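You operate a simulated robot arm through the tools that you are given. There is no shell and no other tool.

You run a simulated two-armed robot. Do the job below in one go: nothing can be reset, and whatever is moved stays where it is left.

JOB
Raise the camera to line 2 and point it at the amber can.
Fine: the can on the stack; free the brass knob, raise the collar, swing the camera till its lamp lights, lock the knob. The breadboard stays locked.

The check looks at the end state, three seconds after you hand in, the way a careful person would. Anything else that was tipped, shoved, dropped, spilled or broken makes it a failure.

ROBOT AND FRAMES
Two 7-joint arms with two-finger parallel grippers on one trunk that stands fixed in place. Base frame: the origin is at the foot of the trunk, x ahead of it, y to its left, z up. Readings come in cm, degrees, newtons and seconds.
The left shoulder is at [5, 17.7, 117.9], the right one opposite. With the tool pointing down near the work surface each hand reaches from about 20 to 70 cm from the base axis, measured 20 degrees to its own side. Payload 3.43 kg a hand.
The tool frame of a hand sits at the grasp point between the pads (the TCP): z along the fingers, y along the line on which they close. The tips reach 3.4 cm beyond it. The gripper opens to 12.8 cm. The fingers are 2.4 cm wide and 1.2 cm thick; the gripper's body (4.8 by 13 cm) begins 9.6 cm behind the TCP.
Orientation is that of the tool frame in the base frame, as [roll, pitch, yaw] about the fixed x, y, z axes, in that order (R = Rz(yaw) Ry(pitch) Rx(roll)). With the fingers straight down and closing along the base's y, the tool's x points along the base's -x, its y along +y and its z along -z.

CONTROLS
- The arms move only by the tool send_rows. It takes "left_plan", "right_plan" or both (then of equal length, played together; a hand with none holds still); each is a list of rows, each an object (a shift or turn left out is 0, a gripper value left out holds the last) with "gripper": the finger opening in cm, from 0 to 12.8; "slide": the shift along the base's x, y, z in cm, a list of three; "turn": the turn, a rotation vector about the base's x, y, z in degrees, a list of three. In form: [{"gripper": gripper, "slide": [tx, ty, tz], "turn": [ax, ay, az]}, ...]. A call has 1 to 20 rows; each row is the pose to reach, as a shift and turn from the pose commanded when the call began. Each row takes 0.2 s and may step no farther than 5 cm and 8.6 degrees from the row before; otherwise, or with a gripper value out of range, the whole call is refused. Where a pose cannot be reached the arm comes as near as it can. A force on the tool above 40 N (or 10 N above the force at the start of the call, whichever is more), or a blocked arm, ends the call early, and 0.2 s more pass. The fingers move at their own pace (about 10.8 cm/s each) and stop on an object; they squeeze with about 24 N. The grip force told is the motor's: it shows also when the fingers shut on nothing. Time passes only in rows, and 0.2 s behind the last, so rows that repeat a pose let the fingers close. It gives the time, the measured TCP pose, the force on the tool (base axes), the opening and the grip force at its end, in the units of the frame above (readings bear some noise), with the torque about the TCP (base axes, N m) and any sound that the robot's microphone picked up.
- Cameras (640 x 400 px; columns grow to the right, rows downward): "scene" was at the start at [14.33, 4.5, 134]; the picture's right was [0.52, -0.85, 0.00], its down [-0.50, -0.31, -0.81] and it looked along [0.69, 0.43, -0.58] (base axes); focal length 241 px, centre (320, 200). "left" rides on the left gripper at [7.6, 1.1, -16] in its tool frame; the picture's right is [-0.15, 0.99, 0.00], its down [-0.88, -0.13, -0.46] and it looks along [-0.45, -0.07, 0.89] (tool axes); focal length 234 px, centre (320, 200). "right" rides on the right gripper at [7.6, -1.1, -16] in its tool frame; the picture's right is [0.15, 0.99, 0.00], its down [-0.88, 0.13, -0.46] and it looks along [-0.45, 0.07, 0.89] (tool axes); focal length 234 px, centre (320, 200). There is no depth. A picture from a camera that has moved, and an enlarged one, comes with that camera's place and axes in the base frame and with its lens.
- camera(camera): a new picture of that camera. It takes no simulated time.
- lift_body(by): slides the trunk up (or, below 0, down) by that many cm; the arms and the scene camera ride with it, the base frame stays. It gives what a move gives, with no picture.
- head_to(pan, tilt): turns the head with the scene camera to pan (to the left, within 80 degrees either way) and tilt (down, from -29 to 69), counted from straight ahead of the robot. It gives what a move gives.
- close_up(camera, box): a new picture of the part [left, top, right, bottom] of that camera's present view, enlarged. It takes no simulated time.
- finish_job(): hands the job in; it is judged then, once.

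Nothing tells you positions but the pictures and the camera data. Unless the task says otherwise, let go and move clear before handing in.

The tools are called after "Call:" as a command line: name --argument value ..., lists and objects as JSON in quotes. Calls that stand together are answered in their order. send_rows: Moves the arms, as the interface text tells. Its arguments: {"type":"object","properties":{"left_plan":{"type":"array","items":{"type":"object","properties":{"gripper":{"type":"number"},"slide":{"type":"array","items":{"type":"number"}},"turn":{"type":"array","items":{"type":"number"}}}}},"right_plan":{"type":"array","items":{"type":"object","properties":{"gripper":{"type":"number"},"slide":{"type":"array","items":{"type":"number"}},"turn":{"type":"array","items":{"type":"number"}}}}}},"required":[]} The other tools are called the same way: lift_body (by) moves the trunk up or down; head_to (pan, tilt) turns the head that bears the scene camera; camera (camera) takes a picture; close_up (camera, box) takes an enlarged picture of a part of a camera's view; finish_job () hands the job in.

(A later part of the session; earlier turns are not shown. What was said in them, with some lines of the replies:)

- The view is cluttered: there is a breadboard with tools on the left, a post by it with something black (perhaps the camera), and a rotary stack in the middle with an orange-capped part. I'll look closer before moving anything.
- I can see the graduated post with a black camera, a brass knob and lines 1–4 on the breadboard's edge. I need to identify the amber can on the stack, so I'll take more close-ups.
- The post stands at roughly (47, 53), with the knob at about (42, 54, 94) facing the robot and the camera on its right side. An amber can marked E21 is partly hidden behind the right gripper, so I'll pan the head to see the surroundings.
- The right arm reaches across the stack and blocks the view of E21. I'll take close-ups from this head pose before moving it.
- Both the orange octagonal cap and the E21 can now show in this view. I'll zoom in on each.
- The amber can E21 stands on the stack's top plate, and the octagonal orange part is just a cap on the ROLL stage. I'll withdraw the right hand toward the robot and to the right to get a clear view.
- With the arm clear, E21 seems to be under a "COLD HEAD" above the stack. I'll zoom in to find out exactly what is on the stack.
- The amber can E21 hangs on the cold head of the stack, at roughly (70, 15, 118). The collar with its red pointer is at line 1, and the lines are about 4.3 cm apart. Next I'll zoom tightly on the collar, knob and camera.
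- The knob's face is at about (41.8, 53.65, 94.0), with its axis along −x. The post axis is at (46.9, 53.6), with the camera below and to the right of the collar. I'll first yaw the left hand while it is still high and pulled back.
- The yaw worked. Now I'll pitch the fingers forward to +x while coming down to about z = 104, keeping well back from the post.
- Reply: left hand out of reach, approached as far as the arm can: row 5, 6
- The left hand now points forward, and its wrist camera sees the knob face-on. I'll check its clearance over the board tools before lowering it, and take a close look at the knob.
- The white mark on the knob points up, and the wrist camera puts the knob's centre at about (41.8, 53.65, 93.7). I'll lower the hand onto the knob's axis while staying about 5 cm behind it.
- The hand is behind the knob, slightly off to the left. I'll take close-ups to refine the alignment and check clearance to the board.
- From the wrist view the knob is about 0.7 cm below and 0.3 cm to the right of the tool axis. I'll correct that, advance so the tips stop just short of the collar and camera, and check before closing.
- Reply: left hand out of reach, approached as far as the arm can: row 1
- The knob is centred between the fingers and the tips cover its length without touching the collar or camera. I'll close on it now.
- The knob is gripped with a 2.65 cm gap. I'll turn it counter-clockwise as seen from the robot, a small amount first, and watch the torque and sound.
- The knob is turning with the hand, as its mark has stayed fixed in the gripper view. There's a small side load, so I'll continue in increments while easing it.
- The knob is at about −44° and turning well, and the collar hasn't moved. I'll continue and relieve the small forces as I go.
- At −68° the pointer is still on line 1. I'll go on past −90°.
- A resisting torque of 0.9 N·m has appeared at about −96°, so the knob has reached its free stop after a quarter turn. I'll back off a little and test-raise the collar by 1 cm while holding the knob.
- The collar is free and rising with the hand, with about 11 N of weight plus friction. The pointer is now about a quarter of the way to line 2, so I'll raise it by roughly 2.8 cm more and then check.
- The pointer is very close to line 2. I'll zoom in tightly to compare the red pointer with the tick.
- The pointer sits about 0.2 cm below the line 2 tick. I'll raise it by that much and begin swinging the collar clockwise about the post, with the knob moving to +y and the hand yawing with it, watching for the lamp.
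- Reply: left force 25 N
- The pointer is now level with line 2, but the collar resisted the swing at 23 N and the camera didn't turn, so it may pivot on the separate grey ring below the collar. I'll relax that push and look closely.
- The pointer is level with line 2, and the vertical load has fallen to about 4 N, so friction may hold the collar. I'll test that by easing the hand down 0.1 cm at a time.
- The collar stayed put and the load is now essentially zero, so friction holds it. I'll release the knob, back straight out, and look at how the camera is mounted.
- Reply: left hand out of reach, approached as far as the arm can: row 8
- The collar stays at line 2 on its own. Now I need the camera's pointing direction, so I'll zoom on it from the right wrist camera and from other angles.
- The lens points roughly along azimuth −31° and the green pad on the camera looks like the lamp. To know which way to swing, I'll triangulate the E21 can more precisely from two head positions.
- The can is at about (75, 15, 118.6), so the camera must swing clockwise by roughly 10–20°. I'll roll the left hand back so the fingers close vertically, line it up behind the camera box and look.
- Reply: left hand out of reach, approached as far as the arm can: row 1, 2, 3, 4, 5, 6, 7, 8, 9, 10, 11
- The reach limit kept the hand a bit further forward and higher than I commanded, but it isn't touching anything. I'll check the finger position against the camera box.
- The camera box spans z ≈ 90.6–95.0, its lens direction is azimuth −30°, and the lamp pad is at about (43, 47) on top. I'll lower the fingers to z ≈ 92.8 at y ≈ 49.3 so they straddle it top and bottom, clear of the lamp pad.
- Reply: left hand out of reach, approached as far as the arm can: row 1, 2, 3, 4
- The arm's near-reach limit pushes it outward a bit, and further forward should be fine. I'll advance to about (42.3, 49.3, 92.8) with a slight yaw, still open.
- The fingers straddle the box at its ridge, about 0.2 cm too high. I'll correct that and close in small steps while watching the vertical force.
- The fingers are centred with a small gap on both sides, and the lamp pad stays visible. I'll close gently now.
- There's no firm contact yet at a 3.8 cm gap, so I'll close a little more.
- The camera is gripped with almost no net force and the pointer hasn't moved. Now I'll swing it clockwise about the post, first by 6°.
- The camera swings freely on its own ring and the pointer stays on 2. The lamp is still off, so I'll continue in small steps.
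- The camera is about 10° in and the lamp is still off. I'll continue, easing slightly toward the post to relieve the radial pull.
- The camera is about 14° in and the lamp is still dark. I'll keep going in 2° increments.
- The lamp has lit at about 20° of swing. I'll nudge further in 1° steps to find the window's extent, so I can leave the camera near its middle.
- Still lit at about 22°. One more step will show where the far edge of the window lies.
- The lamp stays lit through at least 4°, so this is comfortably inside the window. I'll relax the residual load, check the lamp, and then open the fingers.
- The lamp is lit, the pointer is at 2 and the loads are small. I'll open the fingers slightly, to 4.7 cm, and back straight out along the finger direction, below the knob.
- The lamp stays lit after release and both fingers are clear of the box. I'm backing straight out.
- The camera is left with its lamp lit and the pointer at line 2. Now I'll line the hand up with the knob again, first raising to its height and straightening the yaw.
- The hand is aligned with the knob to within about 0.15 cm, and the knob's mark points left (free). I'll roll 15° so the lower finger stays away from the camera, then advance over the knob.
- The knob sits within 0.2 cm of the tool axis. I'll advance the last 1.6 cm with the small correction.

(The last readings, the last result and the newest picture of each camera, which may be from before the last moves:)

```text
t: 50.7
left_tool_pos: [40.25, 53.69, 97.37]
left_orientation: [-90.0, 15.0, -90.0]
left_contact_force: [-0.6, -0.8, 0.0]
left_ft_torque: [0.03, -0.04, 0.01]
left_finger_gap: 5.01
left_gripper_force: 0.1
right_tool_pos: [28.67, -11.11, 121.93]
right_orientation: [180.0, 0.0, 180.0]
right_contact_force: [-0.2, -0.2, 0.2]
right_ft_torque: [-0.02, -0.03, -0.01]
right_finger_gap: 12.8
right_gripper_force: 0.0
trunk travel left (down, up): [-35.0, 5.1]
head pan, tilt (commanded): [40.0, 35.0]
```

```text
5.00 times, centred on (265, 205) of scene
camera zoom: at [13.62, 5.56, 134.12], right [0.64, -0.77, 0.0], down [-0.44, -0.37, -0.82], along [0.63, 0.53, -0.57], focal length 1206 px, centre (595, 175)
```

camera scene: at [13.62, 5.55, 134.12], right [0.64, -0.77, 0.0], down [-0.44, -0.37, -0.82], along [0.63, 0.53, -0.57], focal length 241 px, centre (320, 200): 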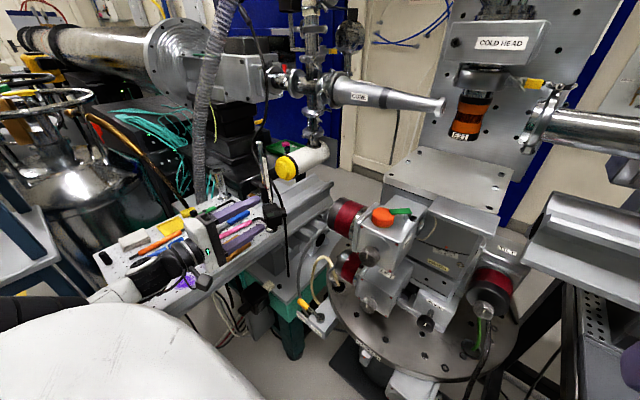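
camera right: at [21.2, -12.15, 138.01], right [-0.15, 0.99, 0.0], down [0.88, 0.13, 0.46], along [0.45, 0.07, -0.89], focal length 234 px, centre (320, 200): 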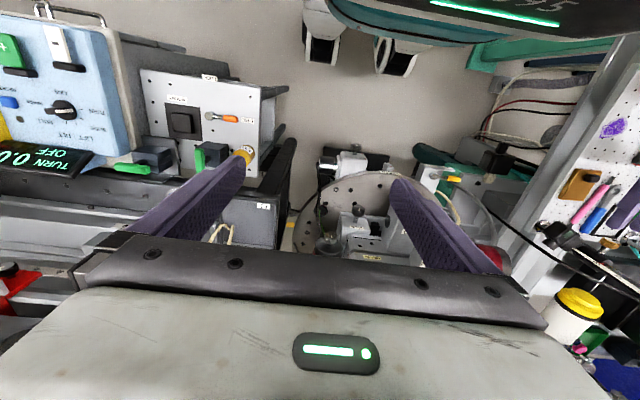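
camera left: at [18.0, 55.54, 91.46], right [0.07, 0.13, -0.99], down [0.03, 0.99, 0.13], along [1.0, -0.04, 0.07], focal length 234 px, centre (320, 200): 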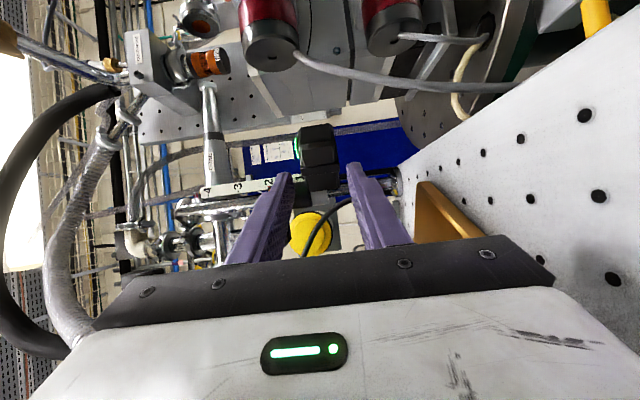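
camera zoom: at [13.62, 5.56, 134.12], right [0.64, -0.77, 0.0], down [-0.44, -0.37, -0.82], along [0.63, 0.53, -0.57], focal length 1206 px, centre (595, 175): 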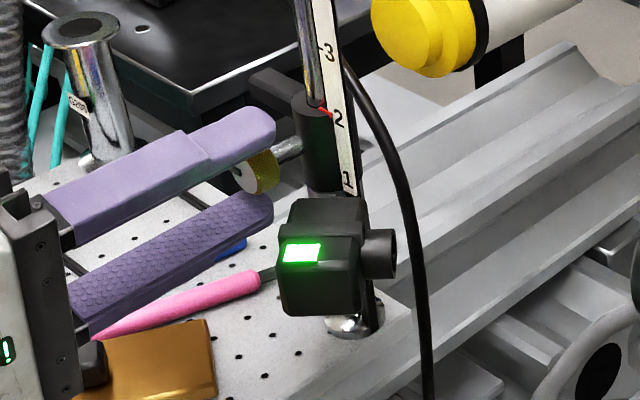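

The knob is centred between the fingers and the lower finger clears the camera box. I'll close on the knob and watch the pointer.

Call:
send_rows --left_plan '[{"gripper": 3.6, "slide": [0, 0.02, -0.06]}, {"gripper": 3.0, "slide": [0, 0.02, -0.06]}, {"gripper": 2.5, "slide": [0, 0.02, -0.06]}, {"gripper": 2.0, "slide": [0, 0.02, -0.06]}]'

Call:
close_up --camera "left" --box '[250, 90, 410, 220]'

Call:
close_up --camera "scene" --box '[245, 165, 305, 225]'

Call:
close_up --camera "scene" --box '[275, 175, 295, 195]'

```text
t: 51.7
left_tool_pos: [40.25, 53.78, 97.38]
left_orientation: [-89.9, 15.0, -89.9]
left_contact_force: [-0.9, 0.3, -0.2]
left_ft_torque: [0.11, -0.05, 0.1]
left_finger_gap: 2.69
left_gripper_force: 45.2
right_tool_pos: [28.57, -11.12, 122.0]
right_orientation: [-180.0, 0.0, 180.0]
right_contact_force: [0.3, -0.5, -0.1]
right_ft_torque: [0.02, -0.02, 0.01]
right_finger_gap: 12.8
right_gripper_force: 0.0
trunk travel left (down, up): [-35.0, 5.1]
head pan, tilt (commanded): [40.0, 35.0]
```

```text
3.08 times, centred on (330, 155) of left
camera zoom: at [24.14, 46.72, 94.27], right [0.0, 0.4, -0.92], down [-0.46, 0.82, 0.35], along [0.89, 0.42, 0.18], focal length 720 px, centre (289, 338)
```

zoom: 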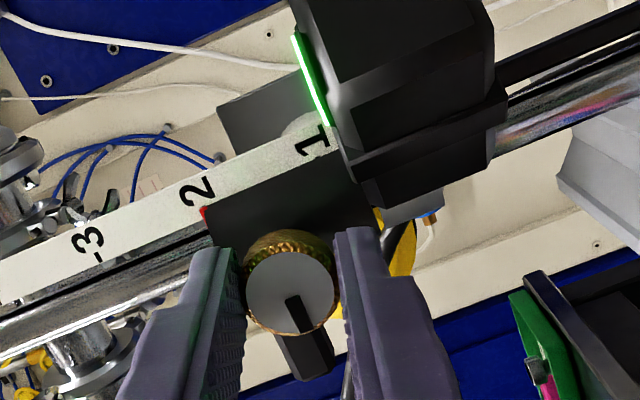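

```text
6.67 times, centred on (275, 195) of scene
camera zoom: at [13.62, 5.56, 134.12], right [0.64, -0.77, 0.0], down [-0.44, -0.37, -0.82], along [0.63, 0.53, -0.57], focal length 1609 px, centre (620, 233)
```

zoom: 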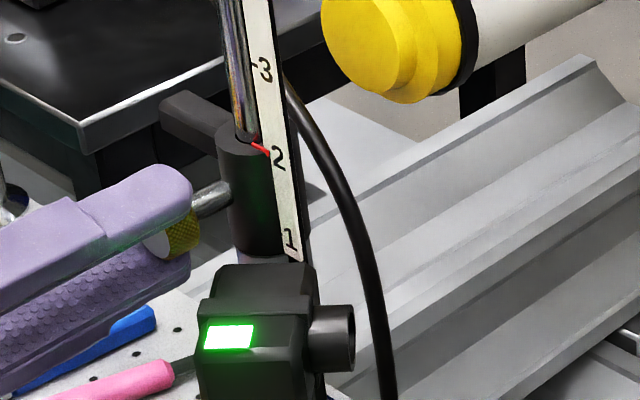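

```text
16.00 times, centred on (285, 185) of scene
camera zoom: at [13.62, 5.56, 134.12], right [0.64, -0.77, 0.0], down [-0.44, -0.37, -0.82], along [0.63, 0.53, -0.57], focal length 3861 px, centre (880, 440)
```

zoom: 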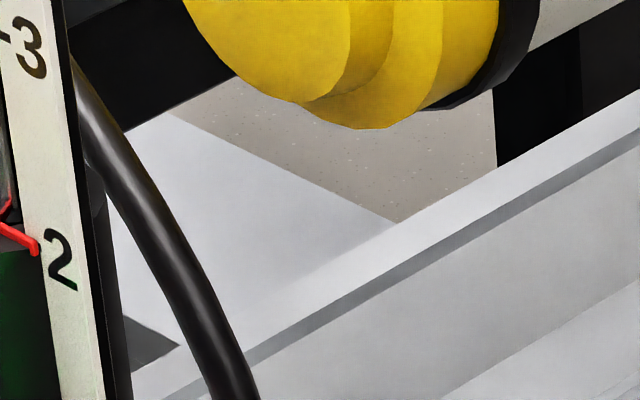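

The knob is gripped at a 2.69 cm gap with almost no net load. I'll check the pointer height closely once more before locking.

Call:
close_up --camera "scene" --box '[258, 182, 274, 192]'

Call:
close_up --camera "left" --box '[285, 125, 315, 150]'

```text
16.00 times, centred on (266, 187) of scene
camera zoom: at [13.62, 5.56, 134.12], right [0.64, -0.77, 0.0], down [-0.44, -0.37, -0.82], along [0.63, 0.53, -0.57], focal length 3861 px, centre (1184, 408)
```

zoom: 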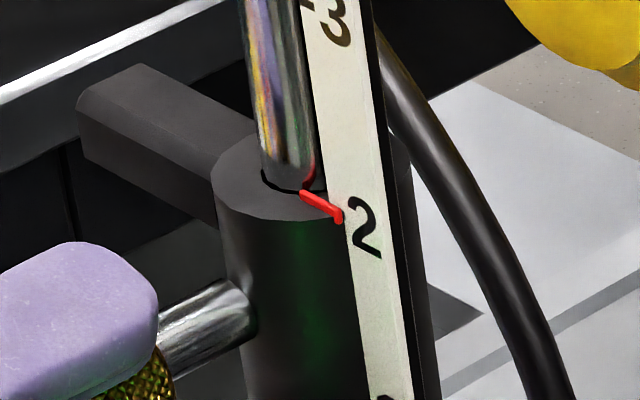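

```text
16.00 times, centred on (300, 138) of left
camera zoom: at [24.14, 46.72, 94.27], right [0.0, 0.4, -0.92], down [-0.46, 0.82, 0.35], along [0.89, 0.42, 0.18], focal length 3747 px, centre (640, 1200)
```

zoom: 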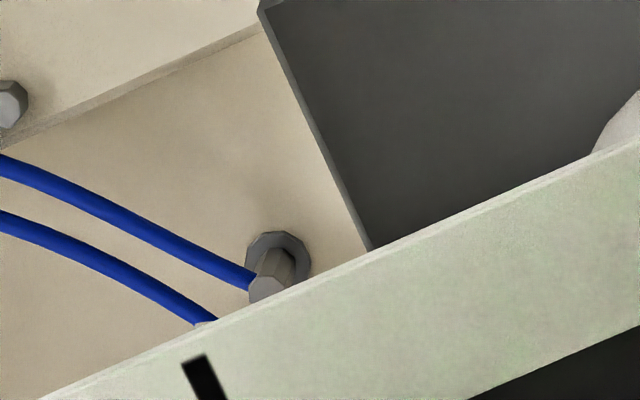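

Call:
close_up --camera "left" --box '[278, 145, 308, 167]'

```text
16.00 times, centred on (293, 156) of left
camera zoom: at [24.14, 46.72, 94.27], right [0.0, 0.4, -0.92], down [-0.46, 0.82, 0.35], along [0.89, 0.42, 0.18], focal length 3747 px, centre (752, 904)
```

zoom: 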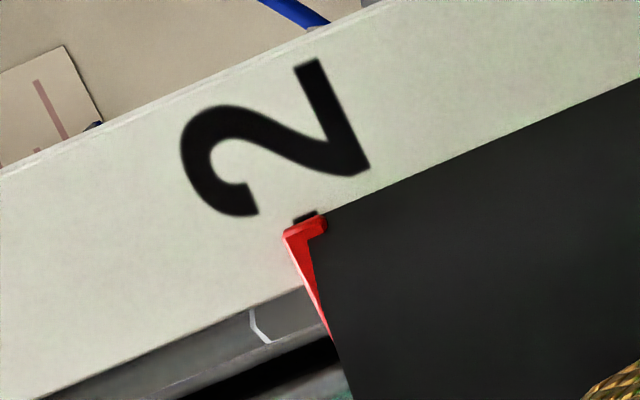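

The pointer's hook sits right on the line 2 tick, within about 0.05 cm. Now I'll lock the knob by turning it clockwise in steps, monitoring load, pointer and lamp.

Call:
send_rows --left_plan '[{"gripper": 1, "turn": [5, 0, 0]}, {"turn": [10, 0, 0]}, {"turn": [15, 0, 0]}, {"turn": [20, 0, 0]}]'

Call:
close_up --camera "scene" --box '[245, 165, 305, 225]'

Call:
close_up --camera "left" --box '[250, 90, 410, 220]'

```text
t: 52.7
left_tool_pos: [40.21, 53.82, 97.05]
left_orientation: [-90.1, 35.1, -90.0]
left_contact_force: [-3.6, 5.0, 0.2]
left_ft_torque: [0.03, 0.3, -0.32]
left_finger_gap: 2.65
left_gripper_force: 44.9
right_tool_pos: [28.69, -11.07, 122.02]
right_orientation: [-180.0, -0.1, 180.0]
right_contact_force: [0.0, -0.6, -0.4]
right_ft_torque: [-0.01, 0.0, 0.0]
right_finger_gap: 12.8
right_gripper_force: 0.0
trunk travel left (down, up): [-35.0, 5.1]
head pan, tilt (commanded): [40.0, 35.0]
```

```text
6.67 times, centred on (275, 195) of scene
camera zoom: at [13.58, 5.61, 134.13], right [0.64, -0.77, 0.0], down [-0.44, -0.37, -0.82], along [0.63, 0.53, -0.57], focal length 1609 px, centre (620, 233)
```

zoom: 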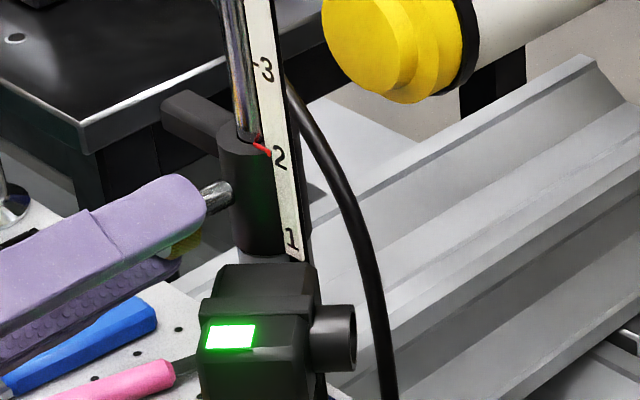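

```text
3.08 times, centred on (330, 155) of left
camera zoom: at [24.16, 48.2, 92.0], right [0.0, 0.69, -0.73], down [-0.46, 0.65, 0.61], along [0.89, 0.33, 0.31], focal length 720 px, centre (289, 338)
```

zoom: 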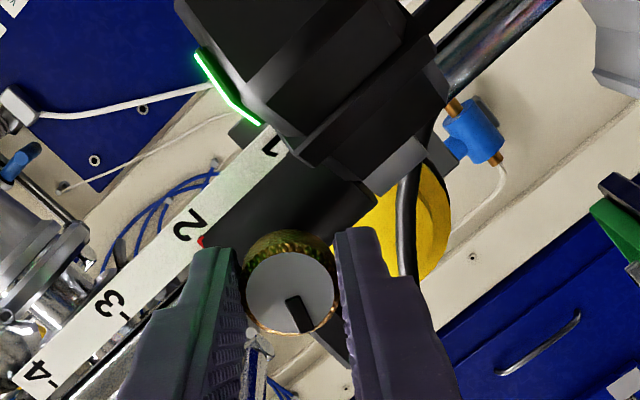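

Call:
close_up --camera "scene" --box '[258, 182, 274, 192]'

Call:
close_up --camera "left" --box '[272, 148, 312, 178]'

```text
16.00 times, centred on (266, 187) of scene
camera zoom: at [13.58, 5.61, 134.13], right [0.64, -0.77, 0.0], down [-0.44, -0.37, -0.82], along [0.63, 0.53, -0.57], focal length 3861 px, centre (1184, 408)
```

zoom: 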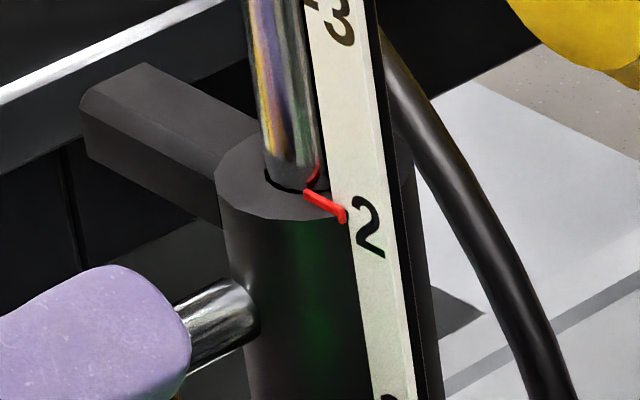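

```text
13.33 times, centred on (292, 163) of left
camera zoom: at [24.16, 48.2, 92.0], right [0.0, 0.69, -0.73], down [-0.46, 0.65, 0.61], along [0.89, 0.33, 0.31], focal length 3122 px, centre (693, 693)
```

zoom: 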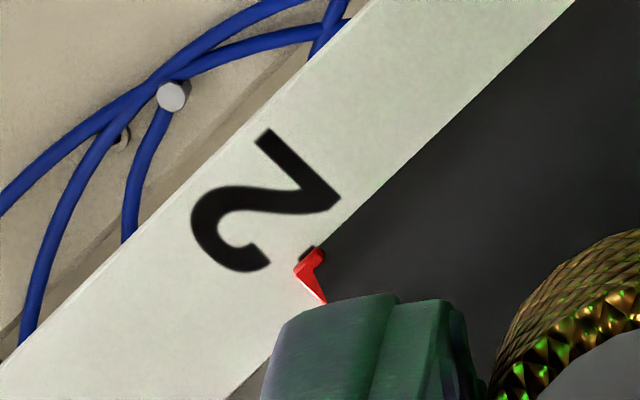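

The pointer hasn't moved, the lamp is lit, and the knob follows the hand. I'll continue turning.

Call:
send_rows --left_plan '[{"gripper": 1, "slide": [-0.04, 0.06, 0], "turn": [6, 0, 0]}, {"slide": [-0.05, 0.09, 0], "turn": [12, 0, 0]}, {"slide": [-0.05, 0.09, 0], "turn": [18, 0, 0]}, {"slide": [-0.05, 0.09, 0], "turn": [24, 0, 0]}]'

Call:
close_up --camera "scene" --box '[245, 165, 305, 225]'

Call:
close_up --camera "left" --box '[250, 90, 410, 220]'

Call:
close_up --camera "scene" --box '[258, 182, 274, 192]'

```text
t: 53.7
left_tool_pos: [40.11, 53.82, 97.12]
left_orientation: [-90.1, 59.1, -90.1]
left_contact_force: [1.3, 1.8, -3.1]
left_ft_torque: [-0.02, -0.18, 0.17]
left_finger_gap: 2.63
left_gripper_force: 45.1
right_tool_pos: [28.7, -11.12, 122.02]
right_orientation: [180.0, 0.0, -180.0]
right_contact_force: [0.3, 0.3, -1.2]
right_ft_torque: [-0.01, 0.0, -0.01]
right_finger_gap: 12.82
right_gripper_force: 0.2
trunk travel left (down, up): [-35.0, 5.1]
head pan, tilt (commanded): [40.0, 35.0]
```

```text
6.67 times, centred on (275, 195) of scene
camera zoom: at [13.65, 5.61, 134.11], right [0.64, -0.77, 0.0], down [-0.44, -0.37, -0.82], along [0.63, 0.53, -0.57], focal length 1609 px, centre (620, 233)
```

zoom: 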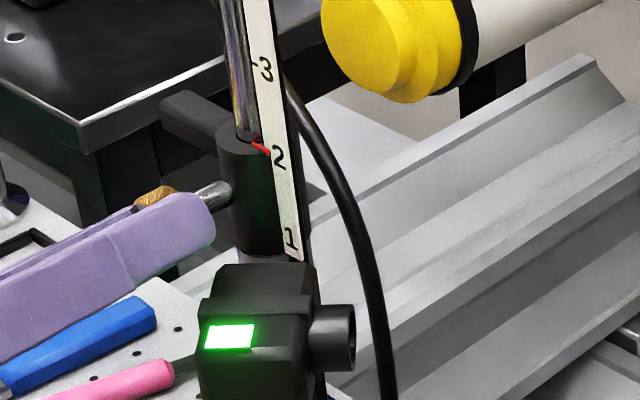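

```text
3.08 times, centred on (330, 155) of left
camera zoom: at [24.16, 50.89, 90.16], right [0.0, 0.92, -0.38], down [-0.46, 0.34, 0.82], along [0.89, 0.17, 0.42], focal length 720 px, centre (289, 338)
```

zoom: 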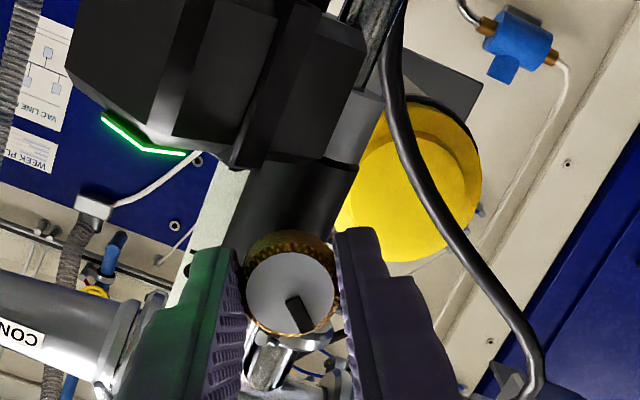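

```text
16.00 times, centred on (266, 187) of scene
camera zoom: at [13.65, 5.61, 134.11], right [0.64, -0.77, 0.0], down [-0.44, -0.37, -0.82], along [0.63, 0.53, -0.57], focal length 3861 px, centre (1184, 408)
```

zoom: 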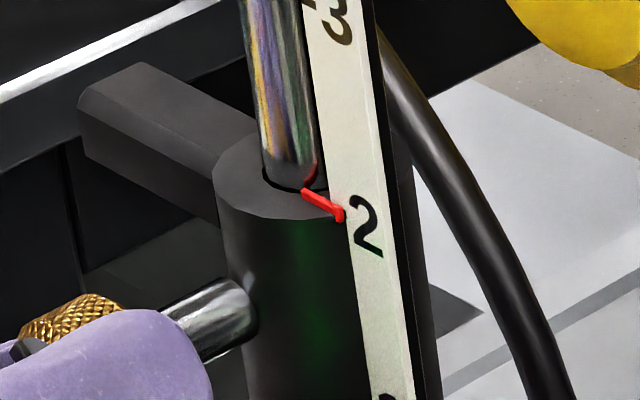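

I'm halfway through locking and everything is steady. I'll continue.

Call:
send_rows --left_plan '[{"gripper": 1, "slide": [0, 0.03, -0.03], "turn": [6, 0, 0]}, {"slide": [0, 0.03, -0.03], "turn": [12, 0, 0]}, {"slide": [0, 0.03, -0.03], "turn": [18, 0, 0]}, {"slide": [0, 0.03, -0.03], "turn": [24, 0, 0]}]'

Call:
close_up --camera "scene" --box '[245, 165, 305, 225]'

Call:
close_up --camera "left" --box '[250, 90, 410, 220]'

Call:
close_up --camera "scene" --box '[258, 182, 274, 192]'

```text
t: 54.7
left_tool_pos: [40.24, 53.95, 97.25]
left_orientation: [-90.2, 83.1, -90.2]
left_contact_force: [2.7, 2.8, -2.9]
left_ft_torque: [0.0, 0.18, -0.05]
left_finger_gap: 2.67
left_gripper_force: 44.8
right_tool_pos: [28.68, -11.11, 122.02]
right_orientation: [-180.0, 0.0, -180.0]
right_contact_force: [-0.4, -0.2, -0.3]
right_ft_torque: [0.02, -0.01, -0.02]
right_finger_gap: 12.79
right_gripper_force: 0.1
trunk travel left (down, up): [-35.0, 5.1]
head pan, tilt (commanded): [40.0, 35.0]
```

```text
6.67 times, centred on (275, 195) of scene
camera zoom: at [13.68, 5.62, 134.11], right [0.64, -0.77, 0.0], down [-0.44, -0.37, -0.82], along [0.63, 0.53, -0.57], focal length 1609 px, centre (620, 233)
```

zoom: 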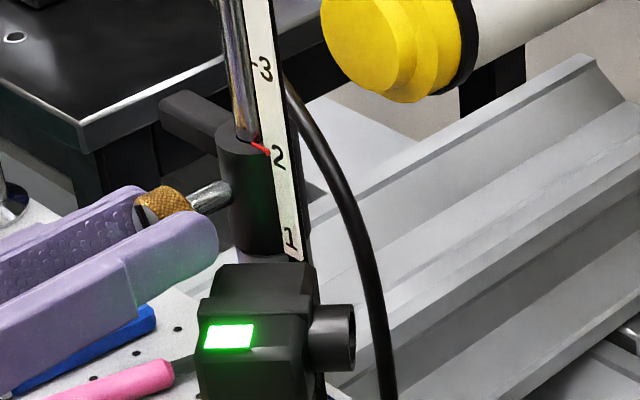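

```text
3.08 times, centred on (330, 155) of left
camera zoom: at [24.15, 54.07, 89.56], right [0.0, 1.0, 0.03], down [-0.46, -0.02, 0.89], along [0.89, -0.01, 0.46], focal length 720 px, centre (289, 338)
```

zoom: 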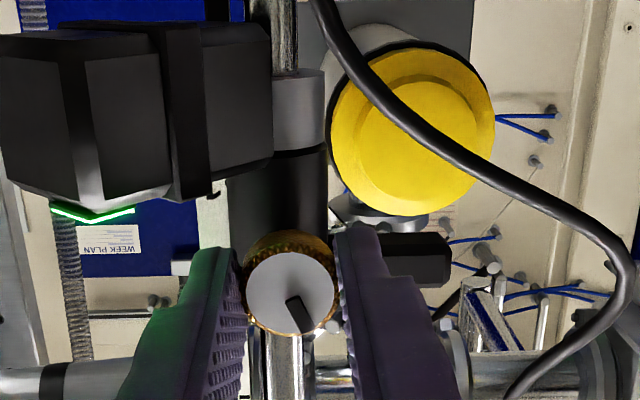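

```text
16.00 times, centred on (266, 187) of scene
camera zoom: at [13.68, 5.62, 134.11], right [0.64, -0.77, 0.0], down [-0.44, -0.37, -0.82], along [0.63, 0.53, -0.57], focal length 3861 px, centre (1184, 408)
```

zoom: 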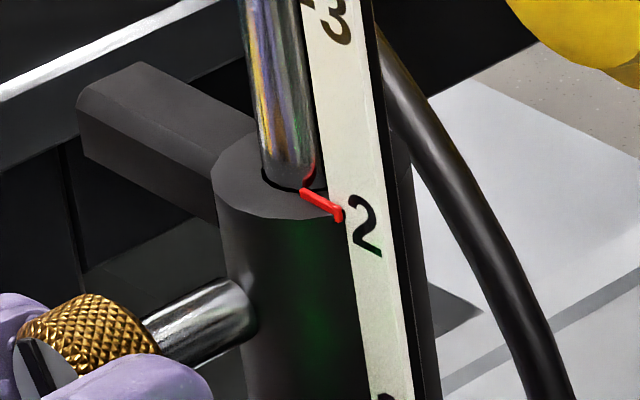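

The mark is now about 25–30° short of upright. To keep clearance between the right finger and the camera ridge, I'll turn 15° more and check.

Call:
send_rows --left_plan '[{"gripper": 1, "slide": [0.03, 0.03, -0.03], "turn": [5, 0, 0]}, {"slide": [0.03, 0.03, -0.03], "turn": [10, 0, 0]}, {"slide": [0.03, 0.03, -0.03], "turn": [15, 0, 0]}, {"slide": [0.03, 0.03, -0.03], "turn": [15, 0, 0]}]'

Call:
close_up --camera "scene" --box '[245, 165, 305, 225]'

Call:
close_up --camera "left" --box '[250, 90, 410, 220]'

Call:
close_up --camera "scene" --box '[252, 186, 276, 206]'

```text
t: 55.7
left_tool_pos: [40.2, 53.89, 97.22]
left_orientation: [90.3, 81.9, 90.4]
left_contact_force: [-2.1, 2.1, -5.1]
left_ft_torque: [0.04, -0.04, -0.04]
left_finger_gap: 2.64
left_gripper_force: 44.6
right_tool_pos: [28.77, -11.08, 121.98]
right_orientation: [-179.9, -0.1, -180.0]
right_contact_force: [0.2, -0.6, -1.0]
right_ft_torque: [-0.01, 0.0, -0.03]
right_finger_gap: 12.8
right_gripper_force: 0.1
trunk travel left (down, up): [-35.0, 5.1]
head pan, tilt (commanded): [40.0, 35.0]
```

```text
6.67 times, centred on (275, 195) of scene
camera zoom: at [13.62, 5.62, 134.11], right [0.64, -0.77, 0.0], down [-0.44, -0.37, -0.82], along [0.63, 0.53, -0.57], focal length 1609 px, centre (620, 233)
```

zoom: 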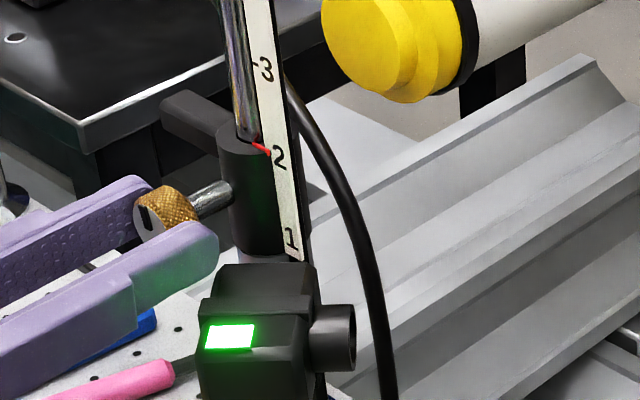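

```text
3.08 times, centred on (330, 155) of left
camera zoom: at [24.15, 56.08, 89.88], right [0.0, 0.96, 0.28], down [-0.45, -0.25, 0.85], along [0.89, -0.13, 0.44], focal length 720 px, centre (289, 338)
```

zoom: 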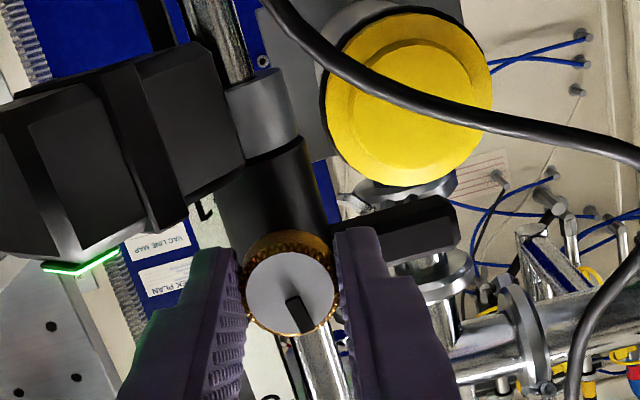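

```text
16.00 times, centred on (264, 196) of scene
camera zoom: at [13.62, 5.62, 134.11], right [0.64, -0.77, 0.0], down [-0.44, -0.37, -0.82], along [0.63, 0.53, -0.57], focal length 3861 px, centre (1216, 264)
```

zoom: 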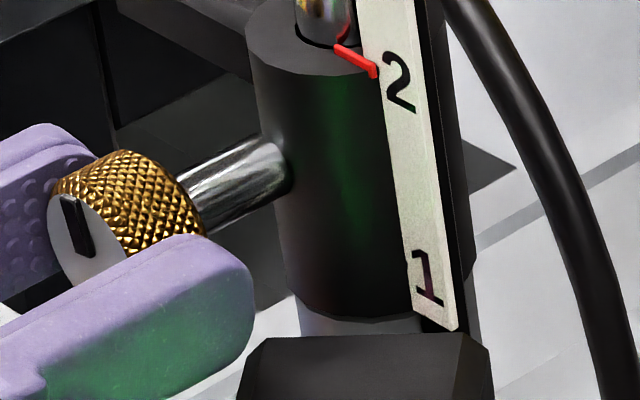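

83° turned, with the mark about 15° short of upright, the lamp lit and the pointer steady. The finger has visible clearance above the camera, so I'll continue in smaller steps.

Call:
send_rows --left_plan '[{"gripper": 1, "slide": [-0.02, 0.03, -0.05], "turn": [4, 0, 0]}, {"slide": [-0.02, 0.03, -0.05], "turn": [8, 0, 0]}, {"slide": [-0.02, 0.03, -0.05], "turn": [8, 0, 0]}]'

Call:
close_up --camera "scene" --box '[245, 165, 305, 225]'

Call:
close_up --camera "scene" --box '[252, 186, 276, 206]'

Call:
close_up --camera "left" --box '[230, 80, 410, 220]'

```text
t: 56.5
left_tool_pos: [40.14, 53.96, 97.21]
left_orientation: [89.8, 74.0, 90.1]
left_contact_force: [-2.5, 1.7, -1.4]
left_ft_torque: [0.02, 0.84, 0.25]
left_finger_gap: 2.64
left_gripper_force: 44.9
right_tool_pos: [28.68, -11.18, 121.98]
right_orientation: [179.9, 0.0, -180.0]
right_contact_force: [0.5, -0.1, -0.8]
right_ft_torque: [-0.01, 0.01, 0.01]
right_finger_gap: 12.81
right_gripper_force: 0.1
trunk travel left (down, up): [-35.0, 5.1]
head pan, tilt (commanded): [40.0, 35.0]
```

```text
6.67 times, centred on (275, 195) of scene
camera zoom: at [13.62, 5.59, 134.12], right [0.64, -0.77, 0.0], down [-0.44, -0.37, -0.82], along [0.63, 0.53, -0.57], focal length 1609 px, centre (620, 233)
```

zoom: 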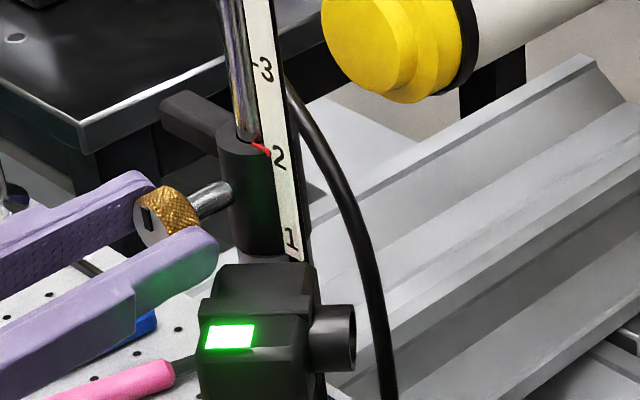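

```text
16.00 times, centred on (264, 196) of scene
camera zoom: at [13.62, 5.59, 134.12], right [0.64, -0.77, 0.0], down [-0.44, -0.37, -0.82], along [0.63, 0.53, -0.57], focal length 3861 px, centre (1216, 264)
```

zoom: 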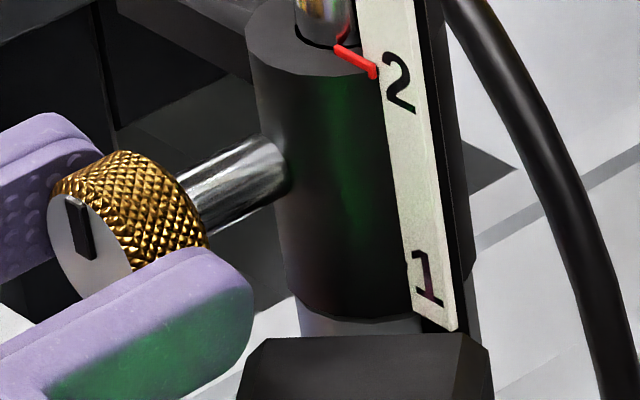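

```text
2.86 times, centred on (320, 150) of left
camera zoom: at [24.16, 57.1, 90.24], right [0.0, 0.91, 0.41], down [-0.46, -0.37, 0.81], along [0.89, -0.19, 0.41], focal length 669 px, centre (320, 343)
```

zoom: 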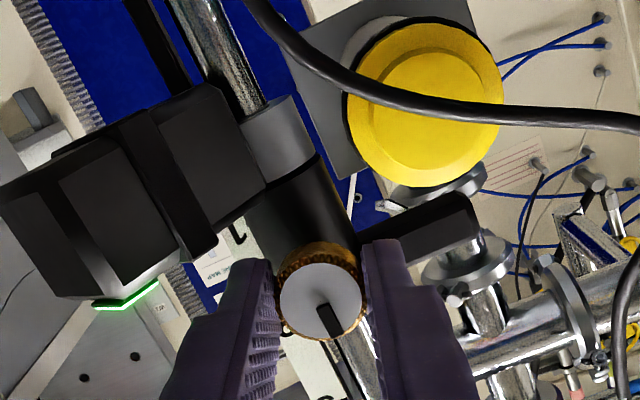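

The mark is about 6° short of upright. I'll turn 6° more, looking for the stop torque.

Call:
send_rows --left_plan '[{"gripper": 1, "slide": [-0.02, 0.02, -0.02], "turn": [3, 0, 0]}, {"slide": [-0.02, 0.02, -0.02], "turn": [6, 0, 0]}, {"slide": [-0.02, 0.02, -0.02], "turn": [6, 0, 0]}]'

Call:
close_up --camera "scene" --box '[252, 186, 276, 206]'

Call:
close_up --camera "left" --box '[230, 80, 410, 220]'

```text
t: 57.3
left_tool_pos: [40.17, 54.05, 97.25]
left_orientation: [89.8, 68.1, 89.8]
left_contact_force: [2.4, 1.6, 0.9]
left_ft_torque: [-0.79, -0.49, -0.09]
left_finger_gap: 2.65
left_gripper_force: 44.9
right_tool_pos: [28.61, -11.07, 122.02]
right_orientation: [180.0, -0.1, 179.9]
right_contact_force: [0.5, -0.2, 0.4]
right_ft_torque: [-0.01, -0.02, -0.02]
right_finger_gap: 12.81
right_gripper_force: 0.1
trunk travel left (down, up): [-35.0, 5.1]
head pan, tilt (commanded): [40.0, 35.0]
```

```text
16.00 times, centred on (264, 196) of scene
camera zoom: at [13.63, 5.58, 134.12], right [0.64, -0.77, 0.0], down [-0.44, -0.37, -0.82], along [0.63, 0.53, -0.57], focal length 3861 px, centre (1216, 264)
```

zoom: 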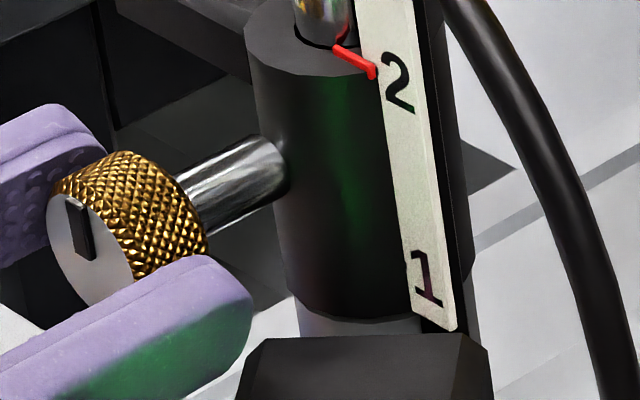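

```text
2.86 times, centred on (320, 150) of left
camera zoom: at [24.17, 57.83, 90.62], right [0.0, 0.86, 0.51], down [-0.46, -0.45, 0.77], along [0.89, -0.23, 0.39], focal length 669 px, centre (320, 343)
```

zoom: 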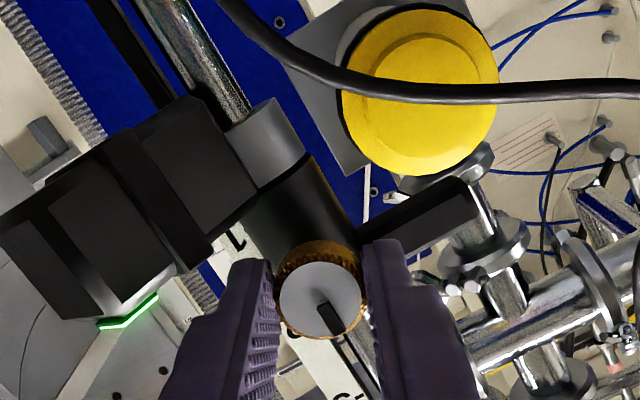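

The stop torque of −0.79 N·m has appeared and the mark is upright again, so the knob is locked. I'll open the fingers just enough to free it and back straight out.

Call:
send_rows --left_plan '[{"gripper": 2.9}, {"gripper": 3.1}, {"gripper": 3.1}]'

Call:
close_up --camera "scene" --box '[245, 180, 285, 212]'

Call:
close_up --camera "left" --box '[230, 80, 410, 220]'

```text
t: 58.1
left_tool_pos: [40.14, 53.9, 97.2]
left_orientation: [90.0, 68.1, 90.0]
left_contact_force: [0.7, 0.0, -0.2]
left_ft_torque: [0.02, 0.02, 0.01]
left_finger_gap: 3.09
left_gripper_force: 0.1
right_tool_pos: [28.75, -11.18, 122.02]
right_orientation: [-180.0, 0.0, -180.0]
right_contact_force: [-0.1, -0.1, 0.1]
right_ft_torque: [-0.04, -0.03, -0.03]
right_finger_gap: 12.8
right_gripper_force: 0.0
trunk travel left (down, up): [-35.0, 5.1]
head pan, tilt (commanded): [40.0, 35.0]
```

```text
12.50 times, centred on (265, 196) of scene
camera zoom: at [13.62, 5.56, 134.12], right [0.64, -0.77, 0.0], down [-0.44, -0.37, -0.82], along [0.63, 0.53, -0.57], focal length 3016 px, centre (1008, 250)
```

zoom: 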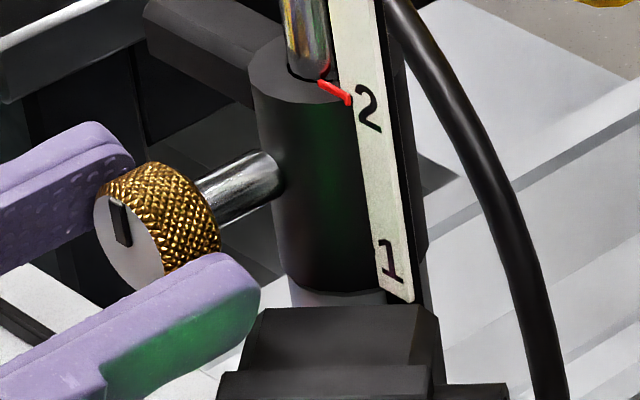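

```text
2.86 times, centred on (320, 150) of left
camera zoom: at [24.13, 57.84, 90.59], right [0.0, 0.86, 0.51], down [-0.46, -0.45, 0.77], along [0.89, -0.23, 0.39], focal length 669 px, centre (320, 343)
```

zoom: 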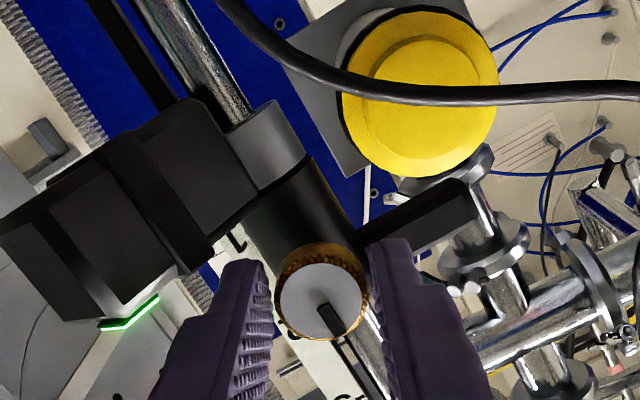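

The fingers have released the knob with no contact forces. Pointer and lamp are unchanged, so I'm backing straight out along −x.

Call:
send_rows --left_plan '[{"gripper": 3.1, "slide": [-0.6, 0, 0]}, {"slide": [-1.2, 0, 0]}, {"slide": [-1.8, 0, 0.05]}, {"slide": [-2.4, 0, 0.1]}, {"slide": [-3.0, 0, 0.2]}, {"slide": [-3.6, 0, 0.4]}]'

Call:
camera --camera "scene"

Call:
close_up --camera "scene" --box '[235, 170, 305, 230]'

```text
t: 59.5
left_tool_pos: [36.57, 53.94, 97.64]
left_orientation: [89.8, 68.0, 89.9]
left_contact_force: [-0.5, 0.5, -0.3]
left_ft_torque: [-0.01, -0.02, -0.02]
left_finger_gap: 3.1
left_gripper_force: 0.1
right_tool_pos: [28.83, -11.1, 122.02]
right_orientation: [180.0, 0.0, 180.0]
right_contact_force: [0.8, -0.9, 0.5]
right_ft_torque: [0.0, -0.02, -0.03]
right_finger_gap: 12.81
right_gripper_force: 0.1
trunk travel left (down, up): [-35.0, 5.1]
head pan, tilt (commanded): [40.0, 35.0]
```

```text
taken
camera scene: at [13.61, 5.55, 134.12], right [0.64, -0.77, 0.0], down [-0.44, -0.37, -0.82], along [0.63, 0.53, -0.57], focal length 241 px, centre (320, 200)
```

scene: 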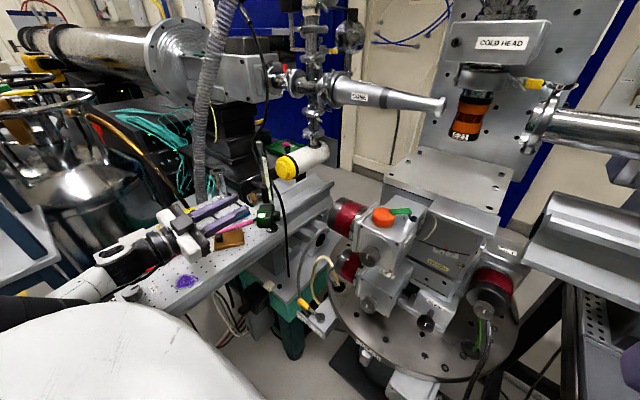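

```text
6.67 times, centred on (270, 200) of scene
camera zoom: at [13.61, 5.55, 134.12], right [0.64, -0.77, 0.0], down [-0.44, -0.37, -0.82], along [0.63, 0.53, -0.57], focal length 1609 px, centre (653, 200)
```

zoom: 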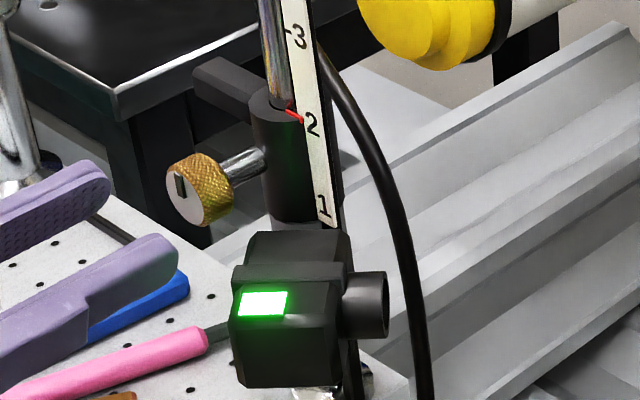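

The knob's mark is upright (locked), the pointer is on line 2 and the lamp is lit. Now I'll lift the left hand clear of the post and board.

Call:
send_rows --left_plan '[{"gripper": 3.1, "slide": [0, 0.3, 1]}, {"slide": [0, 0.6, 2]}, {"slide": [0, 0.9, 3]}, {"slide": [0, 1.2, 4]}, {"slide": [0, 1.6, 5]}, {"slide": [0, 2, 6]}, {"slide": [0, 2.5, 7]}]'

Call:
camera --camera "scene"

Call:
close_up --camera "scene" --box '[80, 170, 310, 310]'

Call:
close_up --camera "scene" --box '[245, 170, 295, 230]'

```text
t: 61.1
left_tool_pos: [36.49, 56.37, 104.56]
left_orientation: [90.0, 67.9, 90.0]
left_contact_force: [0.2, 0.3, -0.6]
left_ft_torque: [0.0, -0.01, 0.0]
left_finger_gap: 3.11
left_gripper_force: 0.0
right_tool_pos: [28.62, -11.17, 121.99]
right_orientation: [-179.9, 0.0, -179.9]
right_contact_force: [0.2, 0.5, -0.7]
right_ft_torque: [-0.01, 0.02, 0.0]
right_finger_gap: 12.8
right_gripper_force: 0.0
trunk travel left (down, up): [-35.0, 5.1]
head pan, tilt (commanded): [40.0, 35.0]
```

```text
taken
camera scene: at [13.62, 5.56, 134.12], right [0.64, -0.77, 0.0], down [-0.44, -0.37, -0.82], along [0.63, 0.53, -0.57], focal length 241 px, centre (320, 200)
```

scene: 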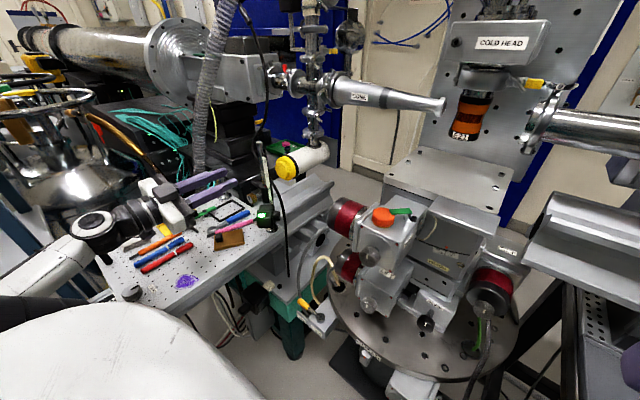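

```text
2.78 times, centred on (195, 240) of scene
camera zoom: at [13.62, 5.56, 134.12], right [0.64, -0.77, 0.0], down [-0.44, -0.37, -0.82], along [0.63, 0.53, -0.57], focal length 671 px, centre (668, 89)
```

zoom: 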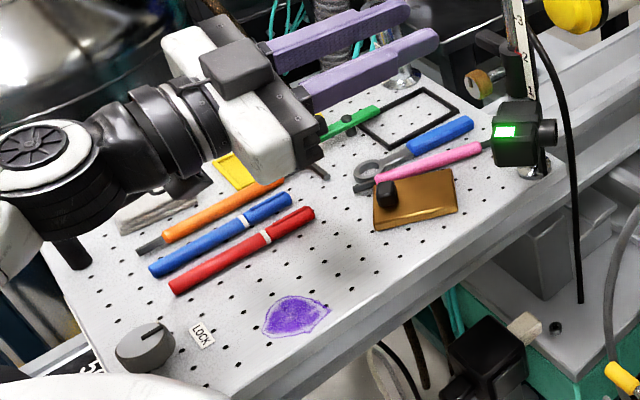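

```text
6.67 times, centred on (270, 200) of scene
camera zoom: at [13.62, 5.56, 134.12], right [0.64, -0.77, 0.0], down [-0.44, -0.37, -0.82], along [0.63, 0.53, -0.57], focal length 1609 px, centre (653, 200)
```

zoom: 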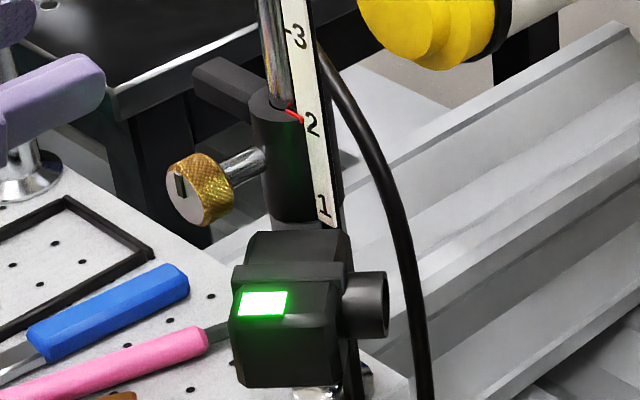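

Final state: the pointer is on line 2, the knob's mark is upright (locked) and the lamp is lit toward E21. The board's LOCK knob and the tools look undisturbed and both hands are clear, so I'm handing in.

Call:
finish_job

```text
The job is handed in.
```

The job is handed in: the camera's collar is at line 2, its lamp is lit toward the amber can E21, and the brass knob is locked. I've had no result from the check yet.

- **Height:** the red pointer was on the line 2 tick to within about 0.05 cm when I gripped the knob to lock it. It looked unchanged afterwards.
- **Aim:** the lamp came on after about 20° of clockwise swing. It stayed lit for at least 4° more, so I left the camera a few degrees inside that range. I took E21, hanging from the cold head on the stack, as the amber can.
- **Knob:** it is turned back to its stop with the mark upright, as it was at the start. I did not push-test the lock afterwards.
- **Everything else:** I did not touch the breadboard's LOCK knob. The tools on the board look as they did at the start. Both hands are open and clear.
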